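You operate a simulated robot arm through the tools that you are given. There is no shell and no other tool.

The job below is to be done with a simulated robot arm. You get a single attempt, and the scene is never put back.

Task
Couple the grey hose to the inlet, lock it, turn the valve to cell and press the run switch.
Fine: the switch comes last; the pump stays running.
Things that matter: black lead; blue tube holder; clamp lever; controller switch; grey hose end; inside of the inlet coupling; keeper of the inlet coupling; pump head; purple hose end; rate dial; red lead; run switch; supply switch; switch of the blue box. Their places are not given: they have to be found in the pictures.

It is judged by the outcome, as a careful person would: the job done as asked, and still so three seconds after it is handed in. It fails if anything else is knocked over, pushed out of place, dropped, spilled or broken.

Robot
A 7-joint arm with a three-finger gripper, fixed in place. Base frame: the origin is on the floor under the middle of its stand, x ahead of it, y to its left, z up; the work surface is at about z = 775. Lengths are in mm, angles in degrees, forces in N, time in s.
It reaches about 1342 mm from its shoulder. Its first joint turns from -166.0 to 166.0 degrees. Payload 2.69 kg.
The TCP is the grasp point between the finger pads, 30 mm short of the fingertips. In the tool frame z runs along the fingers and y along their closing line. The gripper opens to 128 mm; its body begins 117 mm behind the TCP.
Orientation is that of the tool frame in the base frame, as a unit quaternion [w, x, y, z]. With the fingers straight down and closing along the base's y, the tool's x points along the base's -x, its y along +y and its z along -z.

Tools
- The arm moves only by the tool step_arm. Its argument "increments" is a list of rows, each a list of 6 numbers: the shift along the tool's x, y, z in mm, then the turn, a rotation vector about the tool's x, y, z in degrees. In form: [[dx, dy, dz, rx, ry, rz], ...]. A call has 1 to 20 rows; each row is the pose to reach, as a shift and turn from the pose commanded when the call began, along the tool's axes at that moment. "hand" is the opening, from 0 (shut) to 1 (fully open), set as the call begins (left out, the last holds). A row lasts 0.2 s, in which the tool goes at most 50 mm and 8.6 degrees; a call with a longer step from one row to the next is refused whole, and so is a gripper value outside its range. A pose out of reach is approached as far as the arm can. The call stops where the force on the tool passes 90 N (or 10 N more than at its start, if that is more) or the arm is blocked; 0.2 s more then pass. Each finger travels about 127 mm/s and halts on what it meets, pressing with about 23 N; the grip force reading is that of the motor and also rises with nothing between the fingers. The clock runs only during rows and for 0.2 s after the last one: add rows that repeat a pose to give the fingers time. The reply holds the time, the measured pose of the TCP, the force on the tool along the base axes, the opening and the grip force, in the units named above and with some noise, with the torque about the TCP (base axes, N m) and any sound that the robot's microphone picked up, and new pictures: "show" is both (left out), scene, wrist or none.
- Cameras (640 x 400 px; columns grow to the right, rows downward): "scene" is fixed at [219.9, 649.3, 1345]; the picture's right is [0.75, -0.66, 0.00], its down [-0.57, -0.65, -0.50] and it looks along [0.33, 0.38, -0.86] (base axes); focal length 214 px, centre (320, 200). "wrist" rides on the gripper at [58, 54, -131] in the tool frame; the picture's right is [-0.68, 0.74, 0.00], its down [-0.62, -0.57, -0.55] and it looks along [-0.40, -0.37, 0.84] (tool axes); focal length 234 px, centre (320, 200).
- raise_lower(by): moves the trunk up (or, below 0, down) by that many mm; the arm rides with it, the base frame stays. It gives what a move gives, with no picture.
- probe_pixels(camera, pixels): for up to 12 pixels [column, row] of the newest picture of that camera ("zoom" is the newest enlarged one), the place [x, y, z] in the base frame of the surface seen there, good to about 3 mm. It takes no simulated time.
- enlarge(camera, box): a new picture of the part [left, top, right, bottom] of that camera's present view, enlarged. It takes no simulated time.
- finish_job(): hands the job in; it is judged then, once.

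Unless the task says otherwise, let go and move clear before handing in.

The tools are called after "Request:" as name(argument=value, ...) on one line, values as JSON. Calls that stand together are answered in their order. step_arm: Moves the arm, as the interface text tells. Its arguments: {"type":"object","properties":{"increments":{"type":"array"},"hand":{"type":"number"},"show":{"type":"string","enum":["both","scene","wrist","none"]}},"required":["increments"]} The other tools are called the same way: raise_lower (by) moves the trunk up or down; probe_pixels (camera, pixels) gives the place of the surface under pixels of a picture; enlarge (camera, box) takes an enlarged picture of a part of a camera's view; finish_job () hands the job in.

At the start:

```text
time: 0.0
ee_pos: [573.0, 466.4, 1084.8]
orientation: [0.0, 0.0, 1.0, 0.0]
ft_force: [-0.4, -0.1, -0.2]
torque: [0.02, 0.02, 0.0]
opening: 128.0
finger_force: 0.3
trunk travel left (down, up): [-150.0, 200.0]
```

scene: 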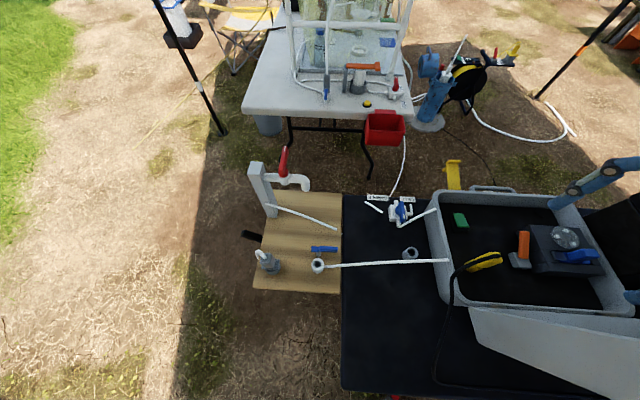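
wrist: 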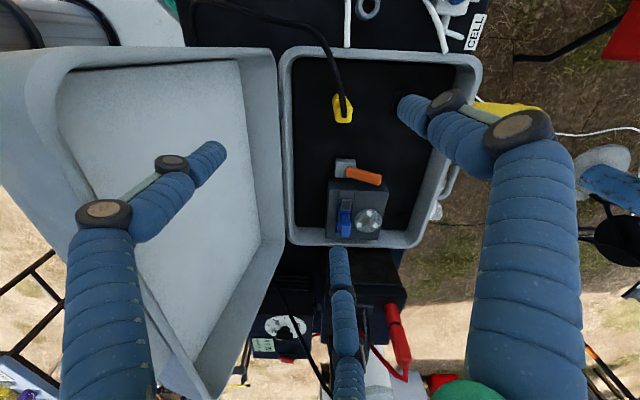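

The scene shows a board with hoses at about (300,240), a blue valve near (400,212), and a tray with a pump at about (565,245). I'll enlarge these areas before moving anything.

Request:
enlarge(camera="scene", box=[230, 140, 350, 300])

Request:
enlarge(camera="scene", box=[340, 180, 460, 280])

Request:
enlarge(camera="scene", box=[440, 180, 640, 310])

Request:
enlarge(camera="wrist", box=[270, 0, 510, 150])

Request:
enlarge(camera="wrist", box=[230, 140, 470, 400])

```text
2.50 times, centred on (290, 220) of scene
```

zoom: 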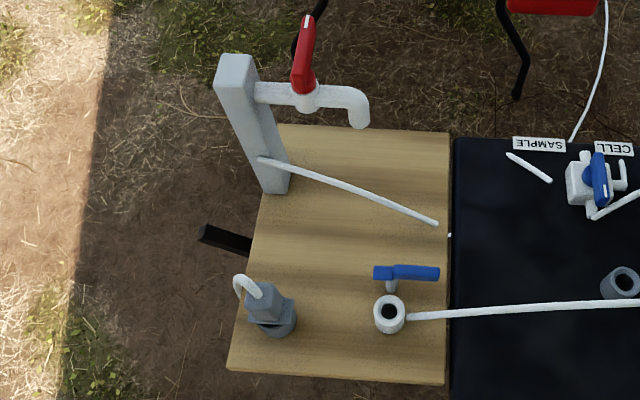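

```text
4.00 times, centred on (400, 230) of scene
```

zoom: 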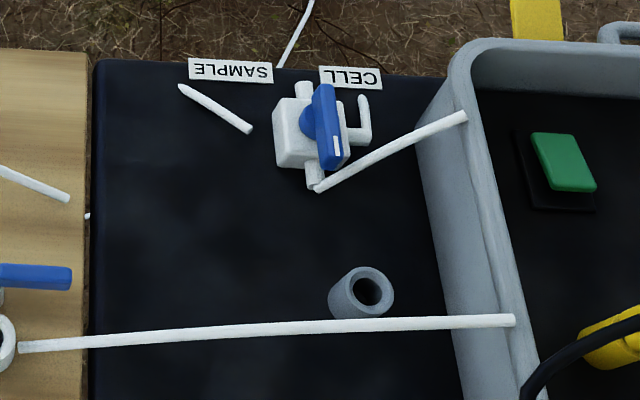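

```text
3.08 times, centred on (540, 245) of scene
```

zoom: 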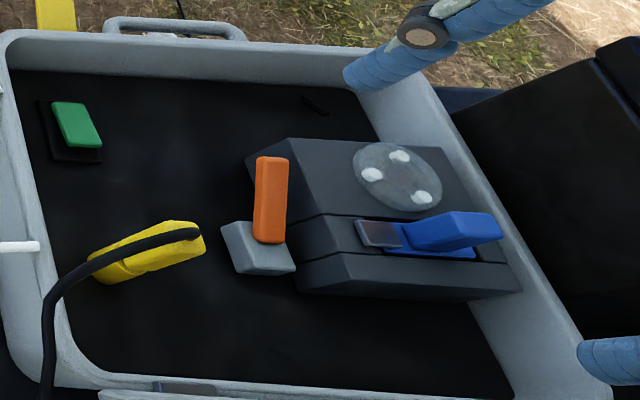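

```text
2.67 times, centred on (390, 75) of wrist
```

zoom: 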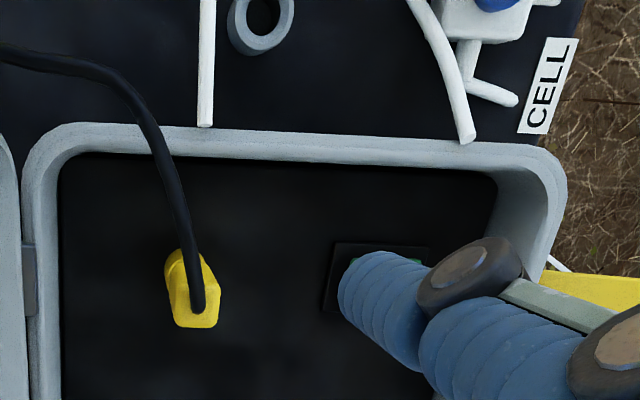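

```text
1.54 times, centred on (350, 270) of wrist
```

zoom: 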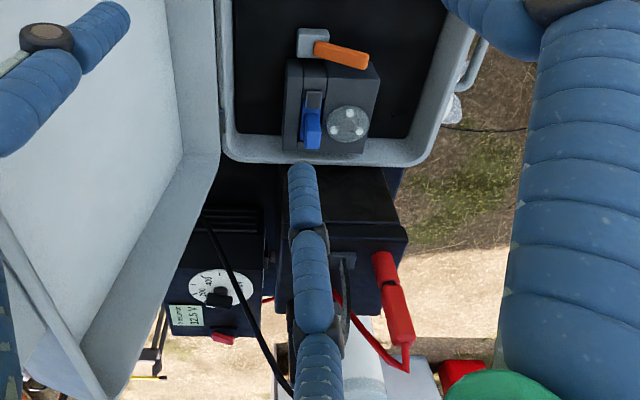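

The zooms show a white ring with a blue lever on the board, a grey plug with a hose loop at the left of it, a blue SAMPLE/CELL valve, a green switch in the tray and an orange lever. I'll probe these pixels to get their places.

Request:
probe_pixels(camera="scene", pixels=[[268, 255], [268, 266], [317, 265], [325, 249], [411, 253], [403, 210], [378, 198], [405, 199], [461, 220], [485, 261], [525, 243], [518, 262]])

Request:
probe_pixels(camera="wrist", pixels=[[368, 220], [345, 220], [285, 325], [398, 340], [480, 390], [380, 280], [360, 178], [343, 168], [342, 108], [280, 358], [360, 9], [350, 20]])

Request:
enlarge(camera="scene", box=[240, 230, 350, 300])

Request:
enlarge(camera="scene", box=[270, 0, 430, 150])

Request:
enlarge(camera="scene", box=[400, 20, 600, 150])

```text
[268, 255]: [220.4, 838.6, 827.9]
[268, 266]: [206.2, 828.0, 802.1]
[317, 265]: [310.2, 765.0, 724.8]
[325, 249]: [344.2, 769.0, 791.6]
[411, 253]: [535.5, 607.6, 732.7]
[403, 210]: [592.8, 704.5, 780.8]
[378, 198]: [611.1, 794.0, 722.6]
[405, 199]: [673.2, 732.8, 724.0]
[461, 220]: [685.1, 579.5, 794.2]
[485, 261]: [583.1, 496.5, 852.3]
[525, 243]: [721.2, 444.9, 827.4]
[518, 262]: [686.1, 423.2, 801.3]
```

```text
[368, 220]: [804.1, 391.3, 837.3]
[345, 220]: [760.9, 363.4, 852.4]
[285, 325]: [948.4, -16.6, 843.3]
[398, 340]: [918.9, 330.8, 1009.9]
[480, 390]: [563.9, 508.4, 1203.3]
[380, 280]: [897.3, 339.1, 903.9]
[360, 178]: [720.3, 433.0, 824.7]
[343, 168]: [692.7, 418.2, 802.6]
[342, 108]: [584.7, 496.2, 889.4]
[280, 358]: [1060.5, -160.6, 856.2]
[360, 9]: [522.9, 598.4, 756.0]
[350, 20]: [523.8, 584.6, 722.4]
```

```text
5.71 times, centred on (295, 265) of scene
```

zoom: 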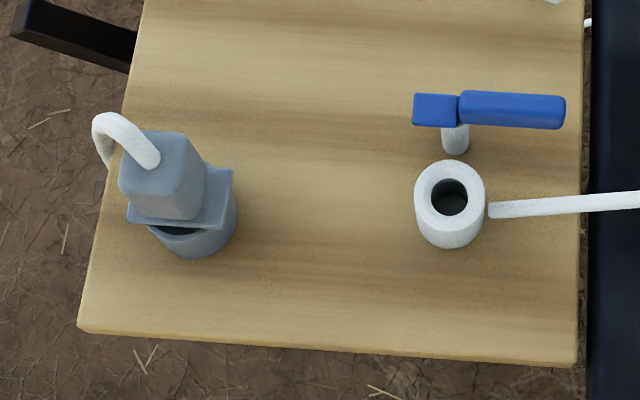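

```text
2.67 times, centred on (350, 75) of scene
```

zoom: 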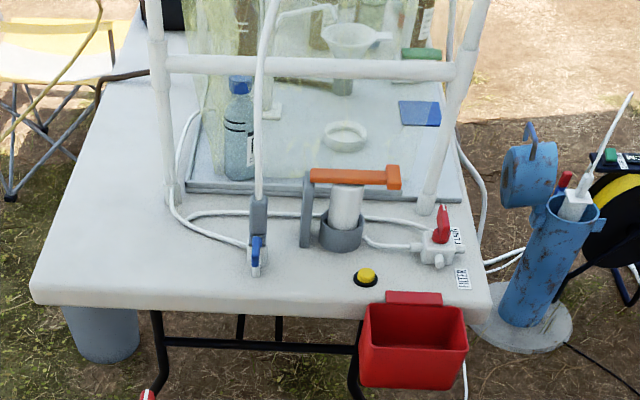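

```text
3.08 times, centred on (500, 85) of scene
```

zoom: 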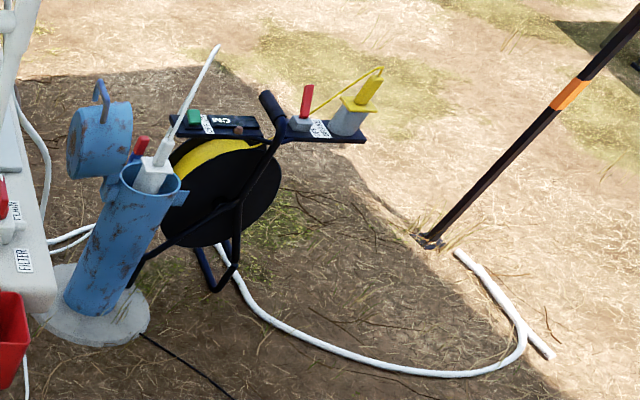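

The grey plug sits in a cup at about (206,828,800). A white ring at (310,765,725) has a blue lever beside it, which is probably the inlet and its keeper. I'll probe the surfaces around them so I can plan a safe path.

Request:
probe_pixels(camera="scene", pixels=[[256, 165], [284, 152], [304, 186], [330, 225], [290, 280], [300, 200], [262, 272], [272, 272], [316, 274], [328, 250], [316, 250], [325, 256]])

Request:
probe_pixels(camera="scene", pixels=[[408, 248], [405, 258], [440, 262], [370, 263], [336, 265], [437, 195], [520, 200], [480, 320], [585, 305], [580, 240], [565, 238], [578, 256]])

Request:
probe_pixels(camera="scene", pixels=[[397, 214], [408, 208], [406, 220], [400, 203], [372, 207], [412, 212], [434, 212], [453, 172], [452, 225], [470, 235], [259, 251], [255, 258]])

```text
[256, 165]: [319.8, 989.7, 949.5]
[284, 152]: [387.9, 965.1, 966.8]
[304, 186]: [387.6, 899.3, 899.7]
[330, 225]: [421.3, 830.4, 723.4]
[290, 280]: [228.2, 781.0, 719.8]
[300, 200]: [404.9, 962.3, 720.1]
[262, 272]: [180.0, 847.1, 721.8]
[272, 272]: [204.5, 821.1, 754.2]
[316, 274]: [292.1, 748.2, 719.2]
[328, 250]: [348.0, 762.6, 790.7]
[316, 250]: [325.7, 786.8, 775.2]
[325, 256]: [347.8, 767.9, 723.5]
```

```text
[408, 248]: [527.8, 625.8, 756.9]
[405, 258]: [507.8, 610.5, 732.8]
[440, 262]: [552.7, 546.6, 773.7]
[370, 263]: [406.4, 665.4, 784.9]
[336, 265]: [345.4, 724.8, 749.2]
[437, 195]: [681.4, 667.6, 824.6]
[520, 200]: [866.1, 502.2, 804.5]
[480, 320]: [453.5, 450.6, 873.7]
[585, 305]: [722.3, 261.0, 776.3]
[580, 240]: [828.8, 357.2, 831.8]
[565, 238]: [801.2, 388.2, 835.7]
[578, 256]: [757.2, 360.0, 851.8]
```

```text
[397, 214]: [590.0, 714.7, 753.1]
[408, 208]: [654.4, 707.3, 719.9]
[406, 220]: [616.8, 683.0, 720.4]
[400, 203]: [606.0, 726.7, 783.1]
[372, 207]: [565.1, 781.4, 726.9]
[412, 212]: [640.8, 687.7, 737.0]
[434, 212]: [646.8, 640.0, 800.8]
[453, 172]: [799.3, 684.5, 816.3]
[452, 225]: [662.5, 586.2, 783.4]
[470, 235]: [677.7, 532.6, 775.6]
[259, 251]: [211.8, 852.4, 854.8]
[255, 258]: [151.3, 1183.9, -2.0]
```

The board surface is at z≈720, the plug top reaches about 855, and the tap reaches about 967 at y>890. I'll move the hand above the board, staying high, to look at the plug and ring with the wrist camera.

Request:
step_arm(increments=[[30, 26, 0, 0, 0, 0], [64, 55, 0, 0, 0, 0], [98, 84, 0, 0, 0, 0], [132, 113, 0, 0, 0, 0], [166, 142, 0, 0, 0, 0], [200, 171, 0, 0, 0, 0], [234, 200, 0, 0, 0, 0], [268, 230, 0, 0, 0, 0], [302, 259, 0, 0, 0, 0], [343, 294, 0, 0, 0, 0], [343, 294, 40, 0, 0, 0], [343, 294, 80, 0, 0, 0]], hand=1)

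```text
refused: row 10 steps farther than a row can; nothing moved
```

Row 10 was longer than a row allows, so nothing moved. I'm sending the same move again with shorter steps.

Request:
step_arm(increments=[[30, 26, 0, 0, 0, 0], [64, 55, 0, 0, 0, 0], [98, 84, 0, 0, 0, 0], [132, 113, 0, 0, 0, 0], [166, 142, 0, 0, 0, 0], [200, 171, 0, 0, 0, 0], [234, 200, 0, 0, 0, 0], [268, 230, 0, 0, 0, 0], [302, 259, 0, 0, 0, 0], [325, 280, 0, 0, 0, 0], [343, 294, 0, 0, 0, 0], [343, 294, 40, 0, 0, 0], [343, 294, 80, 0, 0, 0]], hand=1)

```text
time: 2.8
ee_pos: [228.3, 762.4, 1003.7]
orientation: [0.0, 0.0, 1.0, 0.0]
ft_force: [0.8, 1.0, -0.3]
torque: [-0.03, 0.02, 0.0]
opening: 127.7
finger_force: 0.0
trunk travel left (down, up): [-150.0, 200.0]
```

scene: 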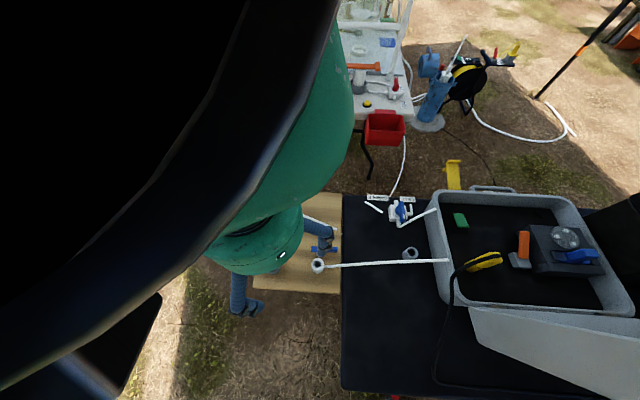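
wrist: 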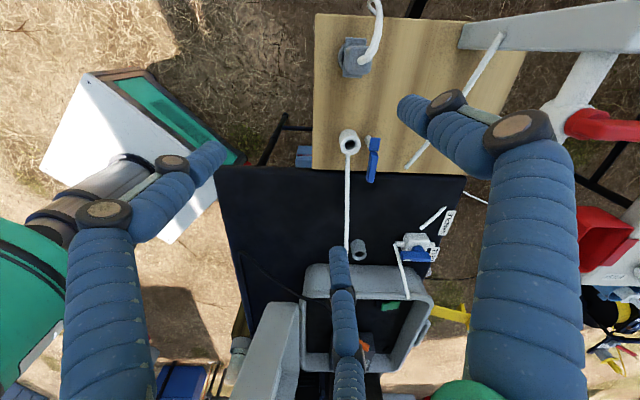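

Request:
enlarge(camera="wrist", box=[310, 0, 450, 190])

Request:
enlarge(camera="wrist", box=[320, 110, 420, 190])

Request:
enlarge(camera="wrist", box=[310, 0, 410, 90])

Request:
enlarge(camera="wrist", box=[300, 190, 480, 320])

Request:
probe_pixels(camera="wrist", pixels=[[350, 45], [350, 62], [358, 70], [349, 138], [343, 135], [374, 143], [373, 175], [370, 140], [300, 155], [360, 255], [415, 240], [416, 254]])

```text
2.11 times, centred on (380, 95) of wrist
```

zoom: 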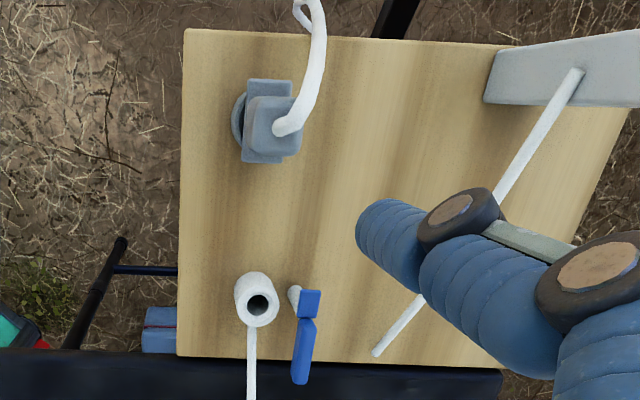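

```text
5.00 times, centred on (370, 150) of wrist
```

zoom: 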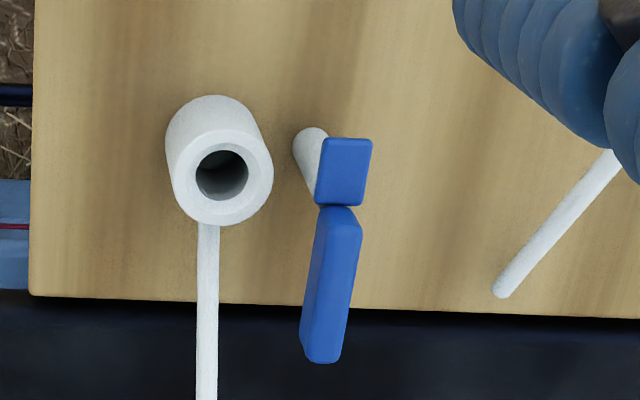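

```text
4.44 times, centred on (360, 45) of wrist
```

zoom: 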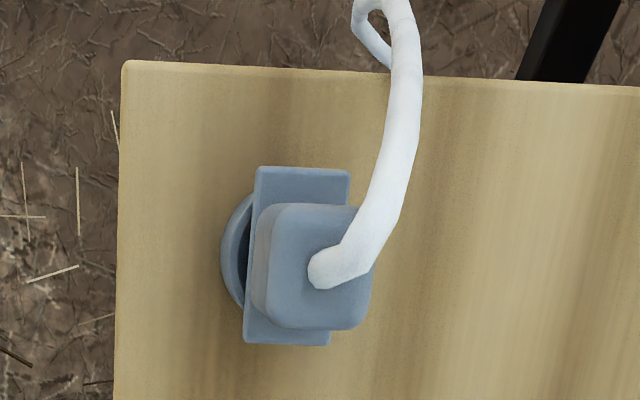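

```text
3.08 times, centred on (390, 255) of wrist
```

zoom: 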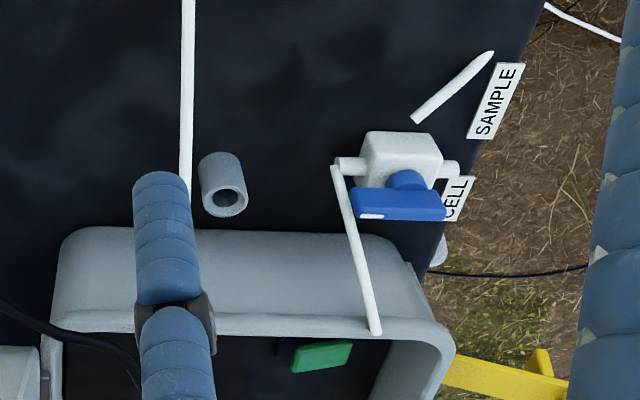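

```text
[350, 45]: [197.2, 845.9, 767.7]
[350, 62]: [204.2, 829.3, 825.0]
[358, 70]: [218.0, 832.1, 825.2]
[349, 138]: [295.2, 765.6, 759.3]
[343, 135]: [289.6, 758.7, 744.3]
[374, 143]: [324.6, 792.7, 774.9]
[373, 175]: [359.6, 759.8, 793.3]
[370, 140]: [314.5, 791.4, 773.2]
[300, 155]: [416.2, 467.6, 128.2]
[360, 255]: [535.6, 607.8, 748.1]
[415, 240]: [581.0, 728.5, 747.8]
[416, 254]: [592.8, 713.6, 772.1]
```

The wrist view shows the plug (block plus flange) at pixel (355,55), the white ring at (349,138) with the blue keeper swung aside at (373,160), and the valve at (415,250). I'll close the fingers in free air to see how they travel.

Request:
step_arm(increments=[[0, 0, 0, 0, 0, 0], [0, 0, 0, 0, 0, 0], [0, 0, 0, 0, 0, 0], [0, 0, 0, 0, 0, 0], [0, 0, 0, 0, 0, 0]], hand=0, show="wrist")

```text
time: 4.0
ee_pos: [229.7, 762.9, 1004.1]
orientation: [0.001, 0.0, 1.0, 0.0]
ft_force: [-1.1, -0.6, 0.1]
torque: [0.02, -0.03, 0.0]
opening: 2.0
finger_force: 23.3
trunk travel left (down, up): [-150.0, 200.0]
```

wrist: 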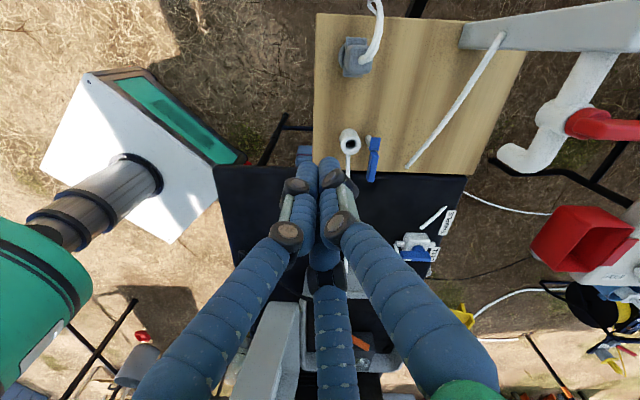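

The three fingers close towards the centre. I'll zoom on the closed tips.

Request:
enlarge(camera="wrist", box=[240, 130, 400, 300])

Request:
probe_pixels(camera="wrist", pixels=[[305, 152], [328, 160], [336, 170], [325, 210], [322, 255], [300, 185], [345, 185], [285, 235], [342, 225], [330, 285]])

```text
2.35 times, centred on (320, 215) of wrist
```

zoom: 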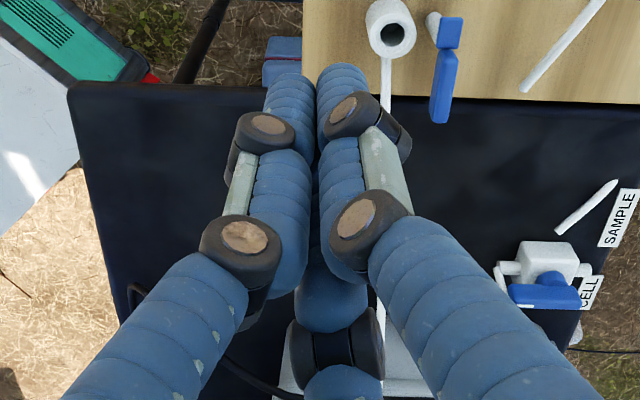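

```text
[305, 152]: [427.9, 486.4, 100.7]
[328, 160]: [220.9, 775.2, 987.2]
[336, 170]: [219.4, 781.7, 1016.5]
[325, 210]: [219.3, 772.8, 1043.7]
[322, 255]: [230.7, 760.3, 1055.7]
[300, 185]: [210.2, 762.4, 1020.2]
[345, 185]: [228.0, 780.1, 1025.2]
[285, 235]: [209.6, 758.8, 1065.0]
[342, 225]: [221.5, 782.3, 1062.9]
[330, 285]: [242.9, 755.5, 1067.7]
```

The closed fingers meet near the TCP as a three-jaw grip. The zoom renders real detail, so I'll take tight zooms of the ring with its keeper and of the plug from here.

Request:
enlarge(camera="wrist", box=[330, 120, 390, 190])

Request:
probe_pixels(camera="zoom", pixels=[[320, 200], [200, 100], [240, 220], [300, 300], [400, 120], [400, 300], [420, 200], [440, 90], [230, 60], [280, 130], [180, 160], [250, 160]])

```text
5.71 times, centred on (360, 155) of wrist
```

zoom: 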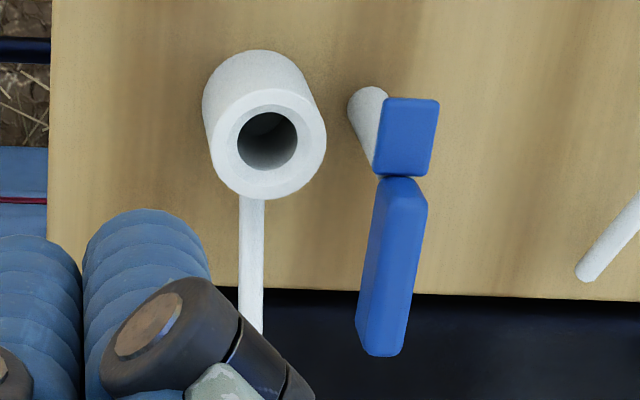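

```text
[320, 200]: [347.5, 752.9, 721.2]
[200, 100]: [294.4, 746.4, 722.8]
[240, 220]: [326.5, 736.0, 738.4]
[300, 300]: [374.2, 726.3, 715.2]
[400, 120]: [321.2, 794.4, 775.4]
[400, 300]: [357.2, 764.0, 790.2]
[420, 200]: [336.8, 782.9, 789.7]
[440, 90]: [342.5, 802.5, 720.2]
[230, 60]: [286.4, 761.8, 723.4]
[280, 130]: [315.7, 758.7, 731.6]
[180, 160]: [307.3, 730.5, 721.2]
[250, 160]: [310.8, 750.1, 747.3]
```

I'll probe the ring's top face, the keeper head and bar corners, and the post.

Request:
probe_pixels(camera="zoom", pixels=[[270, 100], [316, 145], [272, 184], [224, 145], [268, 150], [390, 104], [434, 106], [425, 168], [380, 166], [362, 130], [366, 100], [372, 110]])

Request:
probe_pixels(camera="zoom", pixels=[[388, 186], [422, 190], [405, 345], [378, 350], [362, 345], [376, 260], [412, 260], [395, 220], [398, 185], [368, 320], [250, 260], [595, 265]])

Request:
enlarge(camera="wrist", box=[330, 20, 390, 90])

```text
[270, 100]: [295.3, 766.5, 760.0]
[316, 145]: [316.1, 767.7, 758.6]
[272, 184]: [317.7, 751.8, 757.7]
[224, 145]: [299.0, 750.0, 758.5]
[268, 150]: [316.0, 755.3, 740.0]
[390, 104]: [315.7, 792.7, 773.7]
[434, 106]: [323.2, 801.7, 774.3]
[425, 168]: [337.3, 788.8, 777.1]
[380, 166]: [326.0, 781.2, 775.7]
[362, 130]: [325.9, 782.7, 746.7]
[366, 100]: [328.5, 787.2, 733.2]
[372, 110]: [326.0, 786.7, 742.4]
```

```text
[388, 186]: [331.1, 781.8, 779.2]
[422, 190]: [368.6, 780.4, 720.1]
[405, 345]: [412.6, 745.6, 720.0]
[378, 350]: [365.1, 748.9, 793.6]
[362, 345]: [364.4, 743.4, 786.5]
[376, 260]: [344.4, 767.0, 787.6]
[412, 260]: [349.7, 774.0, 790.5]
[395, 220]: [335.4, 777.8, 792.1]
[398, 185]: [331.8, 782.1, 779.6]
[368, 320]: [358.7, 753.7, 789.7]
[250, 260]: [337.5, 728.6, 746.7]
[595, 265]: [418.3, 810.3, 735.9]
```

```text
5.71 times, centred on (360, 55) of wrist
```

zoom: 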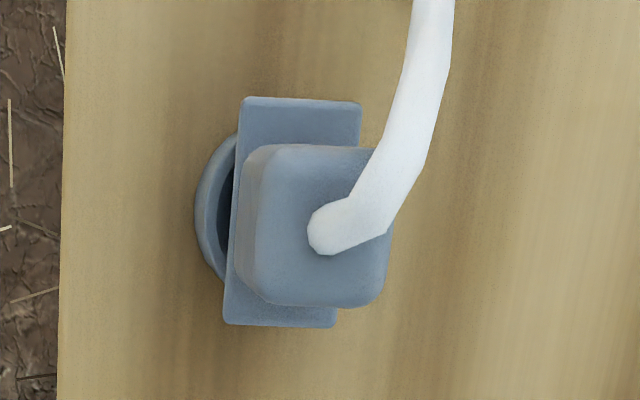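

The ring's top face is at z≈759, centred near (307,759). The keeper's tongue is at z≈775 near (325,791), with the handle bar running from the post at about (330,786) to (367,748). Next I'll probe the plug's corners.

Request:
probe_pixels(camera="zoom", pixels=[[275, 150], [370, 150], [380, 290], [262, 295], [250, 105], [350, 110], [235, 315], [325, 318], [300, 200], [248, 220], [320, 240], [360, 270]])

Request:
probe_pixels(camera="zoom", pixels=[[345, 205], [400, 140], [430, 60], [432, 10], [205, 190], [222, 160], [215, 230], [230, 200], [300, 130], [280, 318], [345, 318], [150, 200]])

Request:
enlarge(camera="wrist", box=[320, 0, 400, 60])

```text
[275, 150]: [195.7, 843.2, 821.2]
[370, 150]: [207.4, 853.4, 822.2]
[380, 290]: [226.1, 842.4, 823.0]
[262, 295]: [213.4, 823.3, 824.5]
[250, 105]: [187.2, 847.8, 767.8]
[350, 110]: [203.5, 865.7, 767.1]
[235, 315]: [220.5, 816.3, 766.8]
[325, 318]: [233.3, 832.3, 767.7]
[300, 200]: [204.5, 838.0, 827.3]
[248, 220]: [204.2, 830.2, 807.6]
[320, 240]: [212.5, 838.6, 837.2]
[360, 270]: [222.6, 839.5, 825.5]
```

```text
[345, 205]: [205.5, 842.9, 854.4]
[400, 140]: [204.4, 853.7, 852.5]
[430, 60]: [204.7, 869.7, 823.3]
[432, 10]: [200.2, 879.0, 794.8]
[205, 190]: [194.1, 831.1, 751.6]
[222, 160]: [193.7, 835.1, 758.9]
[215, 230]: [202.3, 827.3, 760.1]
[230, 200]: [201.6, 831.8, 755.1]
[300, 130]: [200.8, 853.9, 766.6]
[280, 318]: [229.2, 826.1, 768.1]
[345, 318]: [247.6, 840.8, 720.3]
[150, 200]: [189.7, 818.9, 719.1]
```

```text
6.67 times, centred on (360, 30) of wrist
```

zoom: 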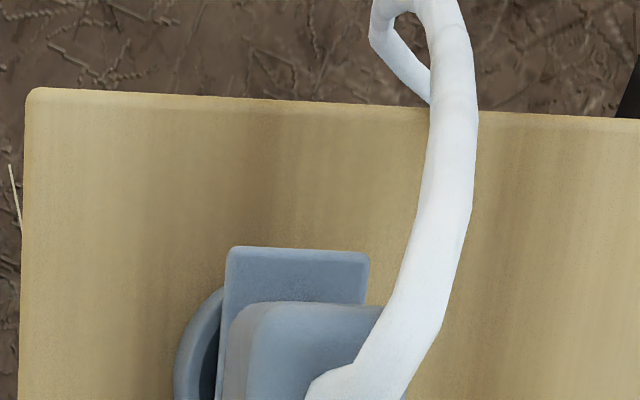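

The plug's flange top is at z≈767, about 48 mm long along a −44° heading and 26 mm wide. The block is about 27×26 mm, rises to z≈826 and is centred at (211,840). I'll zoom on the similar coupling on the other table and on this keeper from the scene camera to see how locking works.

Request:
enlarge(camera="scene", box=[340, 50, 420, 110])

Request:
enlarge(camera="scene", box=[300, 235, 350, 285])

Request:
enlarge(camera="scene", box=[360, 185, 430, 235])

Request:
enlarge(camera="scene", box=[500, 215, 610, 280])

Request:
enlarge(camera="scene", box=[450, 30, 530, 80])

```text
6.67 times, centred on (380, 80) of scene
```

zoom: 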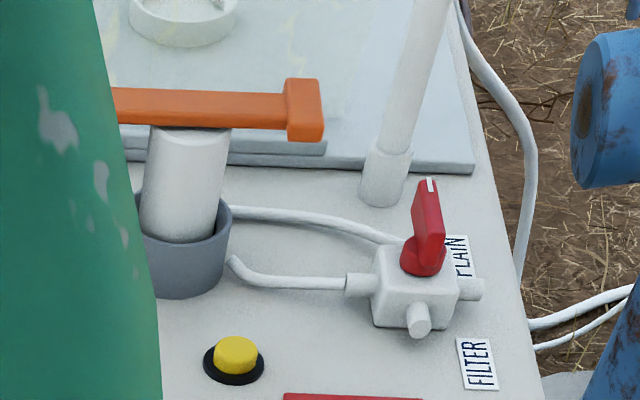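

```text
8.00 times, centred on (325, 260) of scene
```

zoom: 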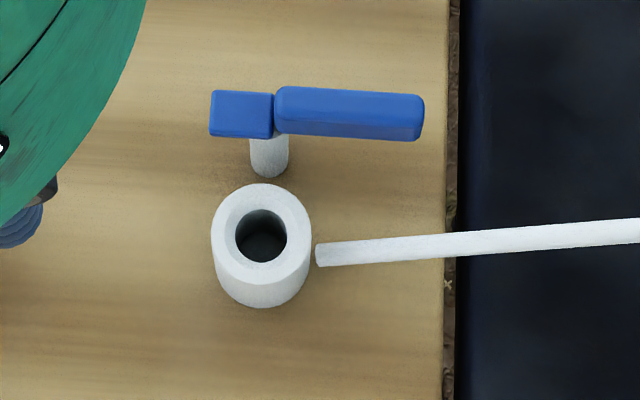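

```text
8.00 times, centred on (395, 210) of scene
```

zoom: 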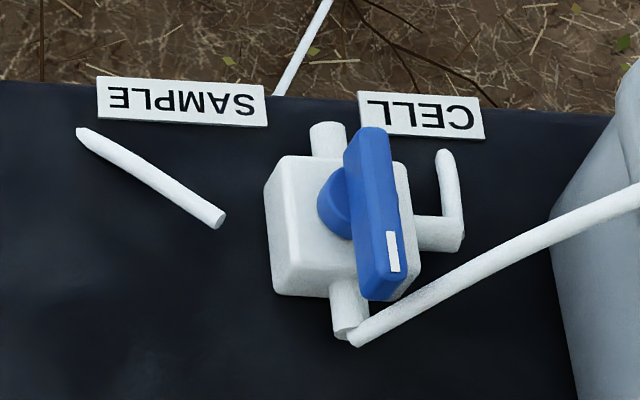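

```text
5.82 times, centred on (555, 248) of scene
```

zoom: 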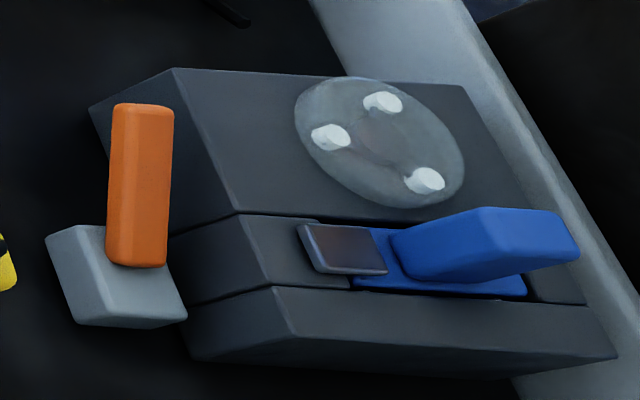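

```text
8.00 times, centred on (490, 55) of scene
```

zoom: 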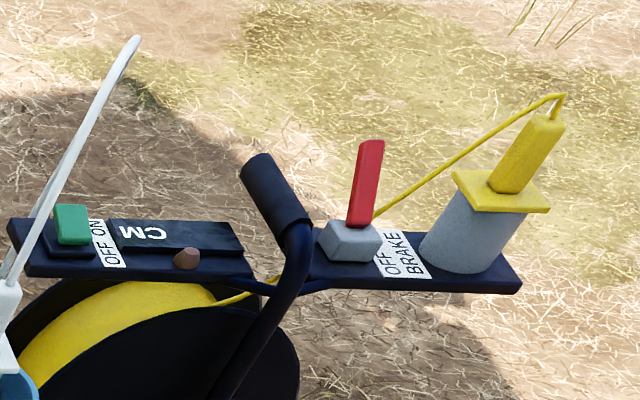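

The keeper has a low tongue (z≈775) on one side of its post and a raised handle bar on the other. The valve's white mark points at the pump-side port, and the CELL elbow is on its right. Before touching anything I'll view the tray and its switches from above.

Request:
step_arm(increments=[[0, 0, -40, 0, 0, 0], [0, 0, -81, 0, 0, 0], [-40, -20, -81, 0, 0, 0], [-80, -40, -81, 0, 0, 0], [-120, -60, -81, 0, 0, 0], [-160, -79, -81, 0, 0, 0], [-200, -98, -81, 0, 0, 0], [-240, -118, -81, 0, 0, 0], [-280, -138, -81, 0, 0, 0], [-310, -153, -81, 0, 0, 0], [-331, -163, -81, 0, 0, 0]], hand=1)

```text
time: 6.4
ee_pos: [561.6, 599.5, 1085.2]
orientation: [0.001, 0.0, 1.0, 0.0]
ft_force: [0.2, -1.1, 0.3]
torque: [0.02, 0.01, 0.0]
opening: 128.1
finger_force: 0.1
trunk travel left (down, up): [-150.0, 200.0]
```

scene: 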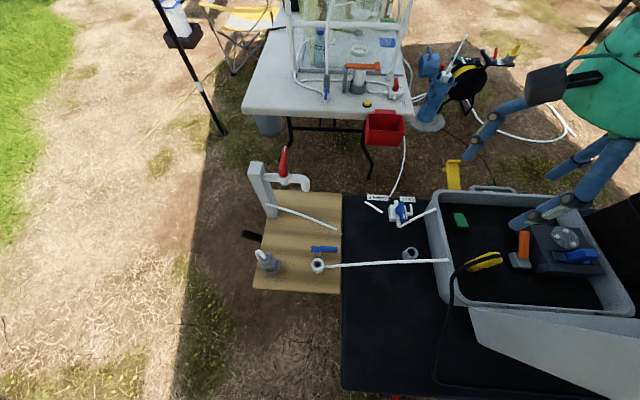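
wrist: 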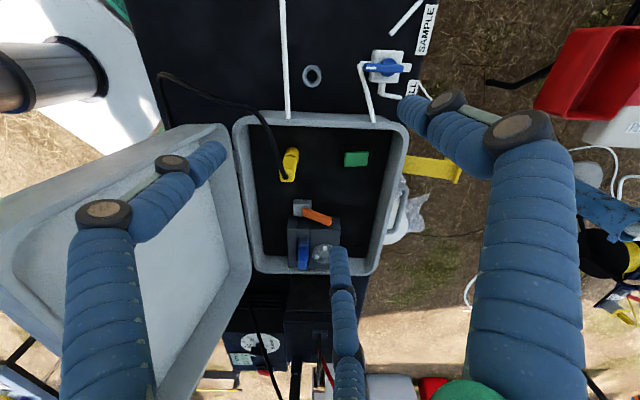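

Request:
enlarge(camera="wrist", box=[240, 120, 400, 280])

Request:
enlarge(camera="wrist", box=[345, 0, 445, 110])

Request:
enlarge(camera="wrist", box=[220, 270, 340, 400])

Request:
enlarge(camera="wrist", box=[335, 130, 385, 180])

Request:
enlarge(camera="wrist", box=[270, 190, 350, 280])

```text
2.50 times, centred on (320, 200) of wrist
```

zoom: 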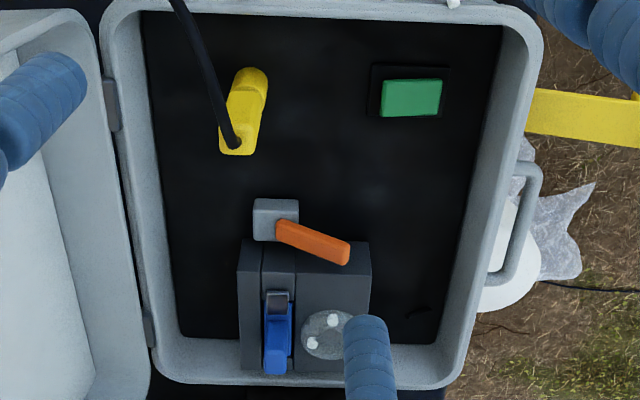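

```text
3.64 times, centred on (395, 55) of wrist
```

zoom: 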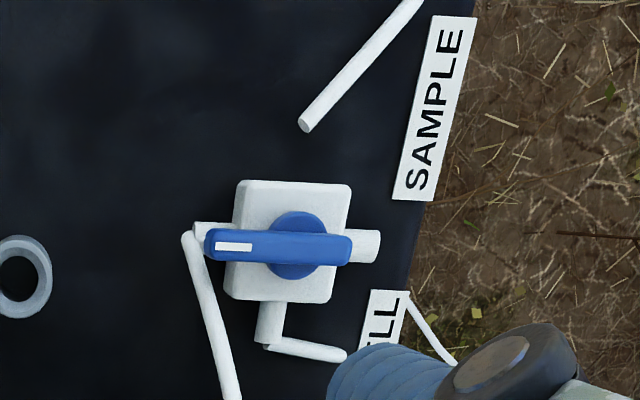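

```text
3.08 times, centred on (280, 335) of wrist
```

zoom: 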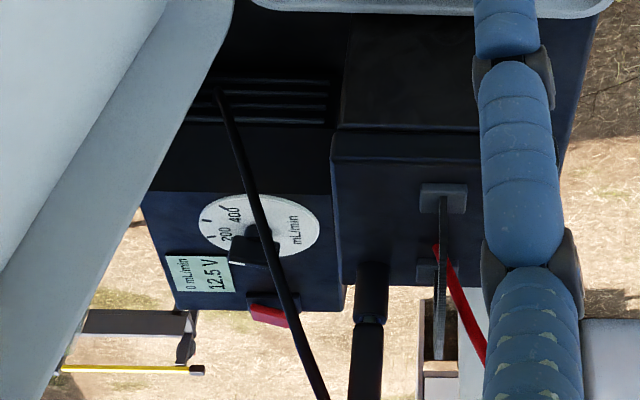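

```text
8.00 times, centred on (360, 155) of wrist
```

zoom: 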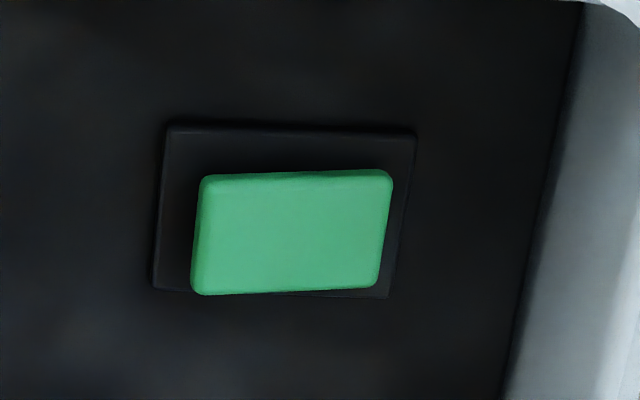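

```text
4.44 times, centred on (310, 235) of wrist
```

zoom: 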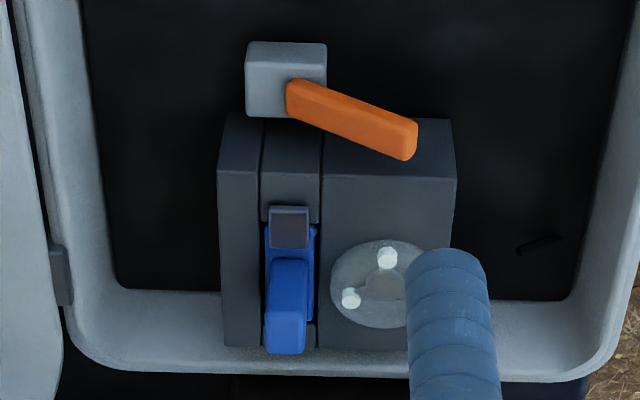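

The tray holds a green rocker on a black plate, a yellow plug, an orange lever by the pump, and the pump with its blue lever. Below the tray is a controller box with a "0 mL/min, 12.5 V" display, a dial and a red rocker. I'll probe these to work out which switch is the run switch.

Request:
probe_pixels(camera="wrist", pixels=[[263, 371], [257, 351], [241, 358], [300, 350], [346, 152], [366, 152], [346, 164], [364, 164], [356, 158], [342, 167], [368, 150], [290, 160]])

Request:
probe_pixels(camera="wrist", pixels=[[373, 67], [400, 69], [385, 68], [392, 56], [378, 62], [360, 67], [405, 70], [386, 86], [410, 95], [312, 76], [305, 80], [330, 155]])

Request:
enlarge(camera="wrist", box=[0, 0, 200, 130])

Request:
enlarge(camera="wrist", box=[220, 300, 290, 380])

```text
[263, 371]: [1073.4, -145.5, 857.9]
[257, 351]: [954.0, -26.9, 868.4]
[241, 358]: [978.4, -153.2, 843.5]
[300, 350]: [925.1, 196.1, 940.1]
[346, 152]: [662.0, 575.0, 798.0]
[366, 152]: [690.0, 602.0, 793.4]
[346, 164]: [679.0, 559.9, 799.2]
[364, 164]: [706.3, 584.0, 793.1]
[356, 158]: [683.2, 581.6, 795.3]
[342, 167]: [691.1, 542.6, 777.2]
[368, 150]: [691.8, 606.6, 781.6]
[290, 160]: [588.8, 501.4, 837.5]
```

```text
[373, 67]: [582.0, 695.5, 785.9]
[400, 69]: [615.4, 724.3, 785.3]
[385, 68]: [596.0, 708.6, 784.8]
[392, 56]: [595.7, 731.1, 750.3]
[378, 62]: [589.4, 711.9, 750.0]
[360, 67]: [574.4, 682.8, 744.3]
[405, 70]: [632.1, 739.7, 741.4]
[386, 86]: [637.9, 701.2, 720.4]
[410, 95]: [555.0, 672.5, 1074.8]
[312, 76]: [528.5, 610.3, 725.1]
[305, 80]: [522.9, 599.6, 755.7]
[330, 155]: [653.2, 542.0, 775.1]
```

```text
3.08 times, centred on (100, 65) of wrist
```

zoom: 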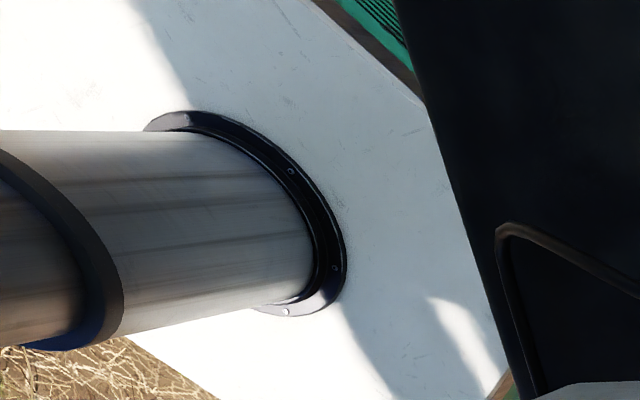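

```text
5.00 times, centred on (255, 340) of wrist
```

zoom: 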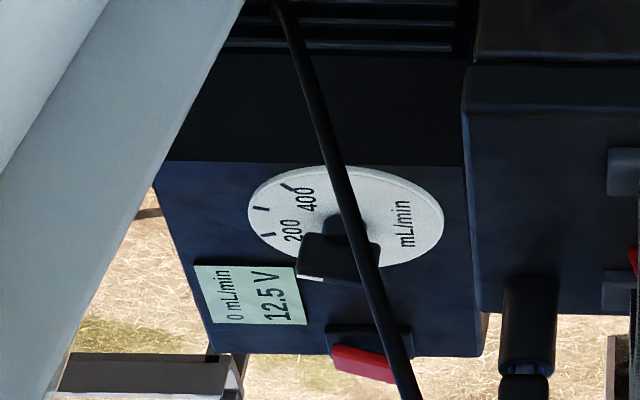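

The green rocker is tilted: its −r end is at z≈799 and its other end at z≈793. It looks like the run switch, with the raised end still to be pressed. The valve pivot is near (600,711), with the marked pointer end at (582,695,786). Next I'll get the exact yaw of the board and table from edge points.

Request:
probe_pixels(camera="scene", pixels=[[258, 286], [338, 291], [268, 196], [338, 198], [344, 385], [344, 200], [348, 300], [352, 197], [430, 197], [262, 240], [300, 289], [338, 240]])

Request:
enlarge(camera="scene", box=[250, 240, 290, 285])

```text
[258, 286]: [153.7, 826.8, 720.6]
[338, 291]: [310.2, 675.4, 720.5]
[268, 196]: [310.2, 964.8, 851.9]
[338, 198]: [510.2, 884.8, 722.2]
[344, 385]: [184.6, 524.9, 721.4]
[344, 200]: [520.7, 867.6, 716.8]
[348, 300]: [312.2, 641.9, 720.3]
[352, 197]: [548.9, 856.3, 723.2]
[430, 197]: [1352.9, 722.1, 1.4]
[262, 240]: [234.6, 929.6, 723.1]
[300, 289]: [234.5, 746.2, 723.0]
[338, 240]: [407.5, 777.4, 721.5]
```

```text
8.89 times, centred on (270, 262) of scene
```

zoom: 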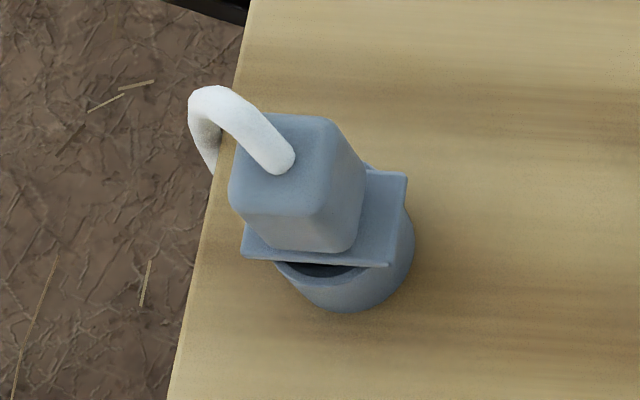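

The table and board axes are at about 45.7° (r) and −44.3° (d). I'll refine the ring centre and the keeper's tongue geometry from an unobstructed scene zoom.

Request:
enlarge(camera="scene", box=[305, 240, 345, 280])

Request:
probe_pixels(camera="zoom", pixels=[[230, 195], [304, 245], [230, 292], [155, 240], [160, 70], [238, 72], [155, 120], [238, 130], [250, 65], [248, 118], [455, 80], [455, 130]])

```text
10.00 times, centred on (325, 260) of scene
```

zoom: 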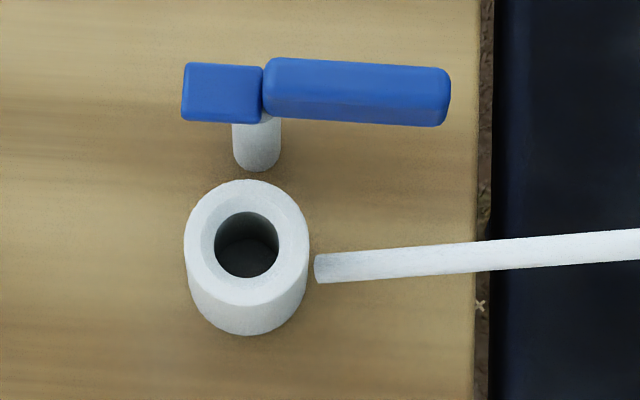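

```text
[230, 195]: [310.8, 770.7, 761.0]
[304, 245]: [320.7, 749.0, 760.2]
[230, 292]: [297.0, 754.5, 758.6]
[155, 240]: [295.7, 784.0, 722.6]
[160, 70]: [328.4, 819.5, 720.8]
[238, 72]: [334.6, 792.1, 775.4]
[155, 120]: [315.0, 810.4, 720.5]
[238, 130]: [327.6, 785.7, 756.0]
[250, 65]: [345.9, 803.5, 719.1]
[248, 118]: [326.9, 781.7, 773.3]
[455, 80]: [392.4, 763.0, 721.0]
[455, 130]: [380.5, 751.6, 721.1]
```

Request:
probe_pixels(camera="zoom", pixels=[[246, 187], [301, 243], [246, 299], [191, 243], [192, 70], [256, 73], [253, 118], [189, 114], [275, 66], [436, 74], [432, 98], [272, 92]])

Request:
probe_pixels(camera="zoom", pixels=[[256, 168], [238, 150], [276, 150], [257, 130], [187, 118], [222, 120], [435, 118], [300, 112], [350, 115], [210, 95], [350, 80], [250, 260]])

```text
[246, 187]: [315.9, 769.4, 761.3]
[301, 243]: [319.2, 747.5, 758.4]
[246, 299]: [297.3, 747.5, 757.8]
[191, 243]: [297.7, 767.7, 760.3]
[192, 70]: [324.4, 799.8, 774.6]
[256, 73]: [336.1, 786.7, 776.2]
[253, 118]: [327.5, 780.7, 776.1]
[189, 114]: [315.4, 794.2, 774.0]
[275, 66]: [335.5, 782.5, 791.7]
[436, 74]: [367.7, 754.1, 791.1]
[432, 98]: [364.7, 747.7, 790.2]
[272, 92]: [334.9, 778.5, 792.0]
```

```text
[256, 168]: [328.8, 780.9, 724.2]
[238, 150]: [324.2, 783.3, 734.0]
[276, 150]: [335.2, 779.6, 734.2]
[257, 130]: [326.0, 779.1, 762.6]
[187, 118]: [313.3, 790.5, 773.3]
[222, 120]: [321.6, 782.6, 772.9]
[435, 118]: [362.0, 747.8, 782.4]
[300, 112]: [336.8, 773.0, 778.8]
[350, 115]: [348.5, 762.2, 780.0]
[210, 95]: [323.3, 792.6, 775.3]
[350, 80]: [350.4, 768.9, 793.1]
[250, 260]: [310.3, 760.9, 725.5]
```

The ring centre is near (307.5,758) and the keeper post near (332.5,785.5). The tongue reaches about 20 mm from the post, so it only overlaps the flange if the flange's long axis points at the post, which means turning the plug 90°. I'll probe the open fingertips to get the true finger geometry.

Request:
probe_pixels(camera="wrist", pixels=[[218, 150], [205, 155], [190, 175], [402, 108], [415, 118], [335, 252], [342, 265], [170, 210], [450, 125], [345, 300], [340, 350], [460, 150]])

Request:
enlarge(camera="scene", box=[440, 50, 640, 260])

```text
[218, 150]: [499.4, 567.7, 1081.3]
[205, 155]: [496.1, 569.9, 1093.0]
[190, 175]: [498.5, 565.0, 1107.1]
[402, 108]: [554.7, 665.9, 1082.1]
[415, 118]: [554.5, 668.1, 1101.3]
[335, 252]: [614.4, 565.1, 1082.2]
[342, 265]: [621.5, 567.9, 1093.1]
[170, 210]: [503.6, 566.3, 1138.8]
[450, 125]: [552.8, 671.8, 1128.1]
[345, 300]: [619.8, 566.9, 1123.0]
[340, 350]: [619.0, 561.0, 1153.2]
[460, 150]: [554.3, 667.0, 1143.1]
```

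```text
1.90 times, centred on (540, 155) of scene
```

zoom: 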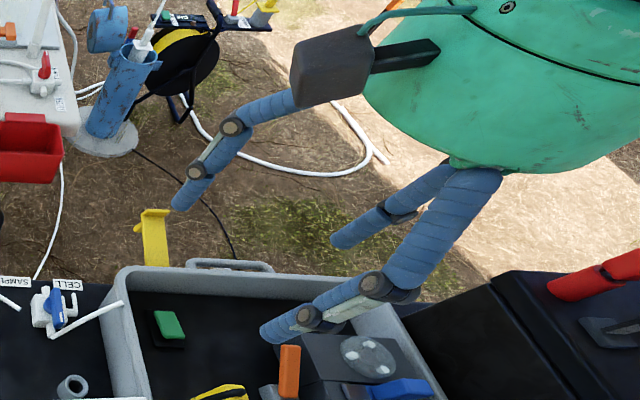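

The three fingers sit 120° apart at about 66 mm radius, so this is a true three-jaw hand. I'll move above the plug at (211,840.5) while turning the hand about 75.7° so one finger faces the block's flat side and the hose passes between fingers.

Request:
step_arm(increments=[[30, 20, 0, 0, 0, -7], [62, 42, 0, 0, 0, -14], [94, 64, 0, 0, 0, -21], [126, 86, 0, 0, 0, -28], [158, 108, 0, 0, 0, -35], [190, 130, 0, 0, 0, -42], [222, 152, 0, 0, 0, -49], [254, 174, 0, 0, 0, -56], [286, 196, 0, 0, 0, -63], [318, 218, 0, 0, 0, -70], [350.6, 241, 0, 0, 0, -75.7], [350.6, 241, 40, 0, 0, -75.7], [350.6, 241, 80, 0, 0, -75.7], [350.6, 241, 105, 0, 0, -75.7], [350.6, 241, 105, 0, 0, -75.7]], hand=1)

```text
time: 9.6
ee_pos: [208.8, 838.6, 981.2]
orientation: [0.0, -0.613, 0.79, 0.0]
ft_force: [-0.1, -0.4, -0.2]
torque: [0.06, 0.02, -0.01]
opening: 127.9
finger_force: 0.0
trunk travel left (down, up): [-150.0, 200.0]
```

scene: 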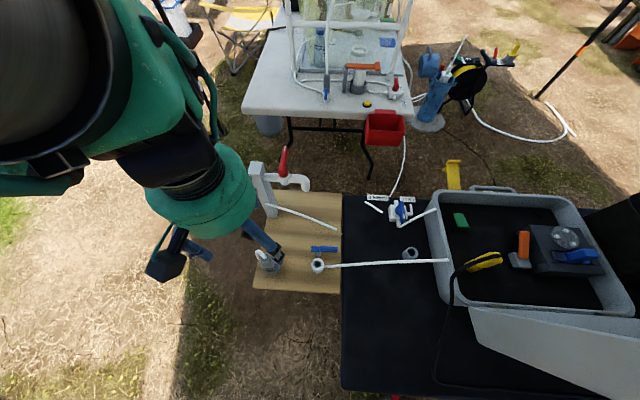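
wrist: 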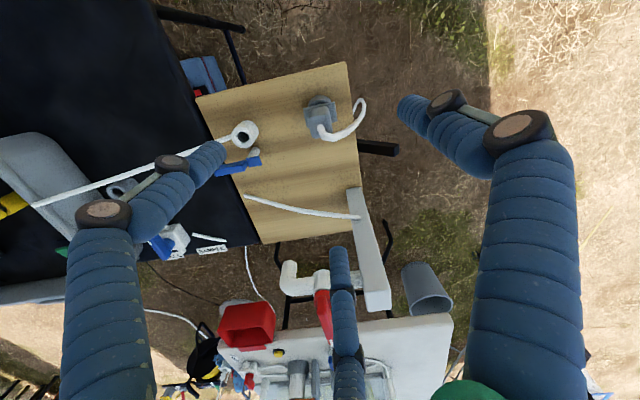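

The hand is over the plug, which I see at pixel (320,115). I'll zoom in to refine its centre and yaw from this viewpoint.

Request:
enlarge(camera="wrist", box=[290, 80, 380, 150])

Request:
probe_pixels(camera="wrist", pixels=[[309, 113], [325, 110], [333, 132], [318, 137], [308, 100], [332, 97], [320, 120], [315, 126], [325, 128], [345, 138], [360, 115], [362, 100]])

```text
5.71 times, centred on (335, 115) of wrist
```

zoom: 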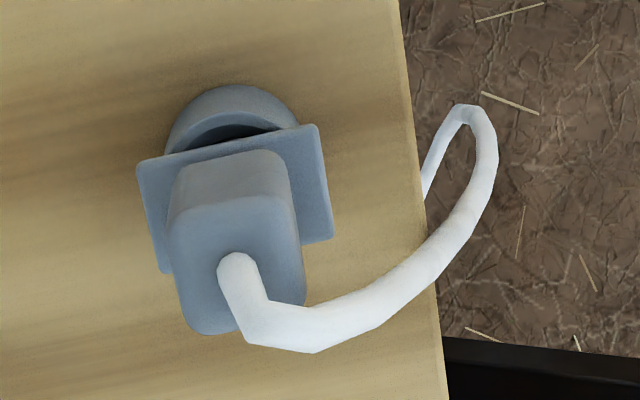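

```text
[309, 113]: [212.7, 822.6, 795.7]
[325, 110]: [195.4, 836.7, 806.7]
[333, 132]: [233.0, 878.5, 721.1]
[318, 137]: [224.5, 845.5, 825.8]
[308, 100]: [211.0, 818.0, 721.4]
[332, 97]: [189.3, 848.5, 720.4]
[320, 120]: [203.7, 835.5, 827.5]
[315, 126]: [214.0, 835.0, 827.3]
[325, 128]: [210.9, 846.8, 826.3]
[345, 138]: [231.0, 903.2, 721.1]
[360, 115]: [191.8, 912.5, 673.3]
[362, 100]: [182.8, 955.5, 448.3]
```

Request:
probe_pixels(camera="zoom", pixels=[[180, 215], [282, 205], [298, 292], [195, 325], [145, 172], [312, 132], [325, 236], [166, 264], [230, 220], [200, 270], [280, 180], [180, 190]])

Request:
probe_pixels(camera="zoom", pixels=[[235, 262], [250, 310], [310, 330], [400, 290], [470, 200], [480, 130], [225, 95], [180, 130], [290, 115], [235, 132], [300, 220], [175, 260]])

```text
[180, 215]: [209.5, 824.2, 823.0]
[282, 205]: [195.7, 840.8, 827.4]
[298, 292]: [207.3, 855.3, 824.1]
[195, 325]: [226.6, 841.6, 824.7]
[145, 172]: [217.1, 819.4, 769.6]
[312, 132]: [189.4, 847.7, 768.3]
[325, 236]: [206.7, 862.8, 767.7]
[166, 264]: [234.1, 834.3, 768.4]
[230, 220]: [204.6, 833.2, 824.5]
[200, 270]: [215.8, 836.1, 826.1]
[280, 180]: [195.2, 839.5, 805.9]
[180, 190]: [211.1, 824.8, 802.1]
```

```text
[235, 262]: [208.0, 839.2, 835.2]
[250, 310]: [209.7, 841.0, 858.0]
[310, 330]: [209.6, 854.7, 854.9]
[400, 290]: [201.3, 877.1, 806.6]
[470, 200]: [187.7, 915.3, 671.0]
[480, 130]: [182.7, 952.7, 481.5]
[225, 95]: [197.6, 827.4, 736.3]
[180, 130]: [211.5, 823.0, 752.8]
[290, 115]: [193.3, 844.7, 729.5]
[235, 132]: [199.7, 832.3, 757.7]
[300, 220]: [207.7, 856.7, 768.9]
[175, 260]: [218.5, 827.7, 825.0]
```

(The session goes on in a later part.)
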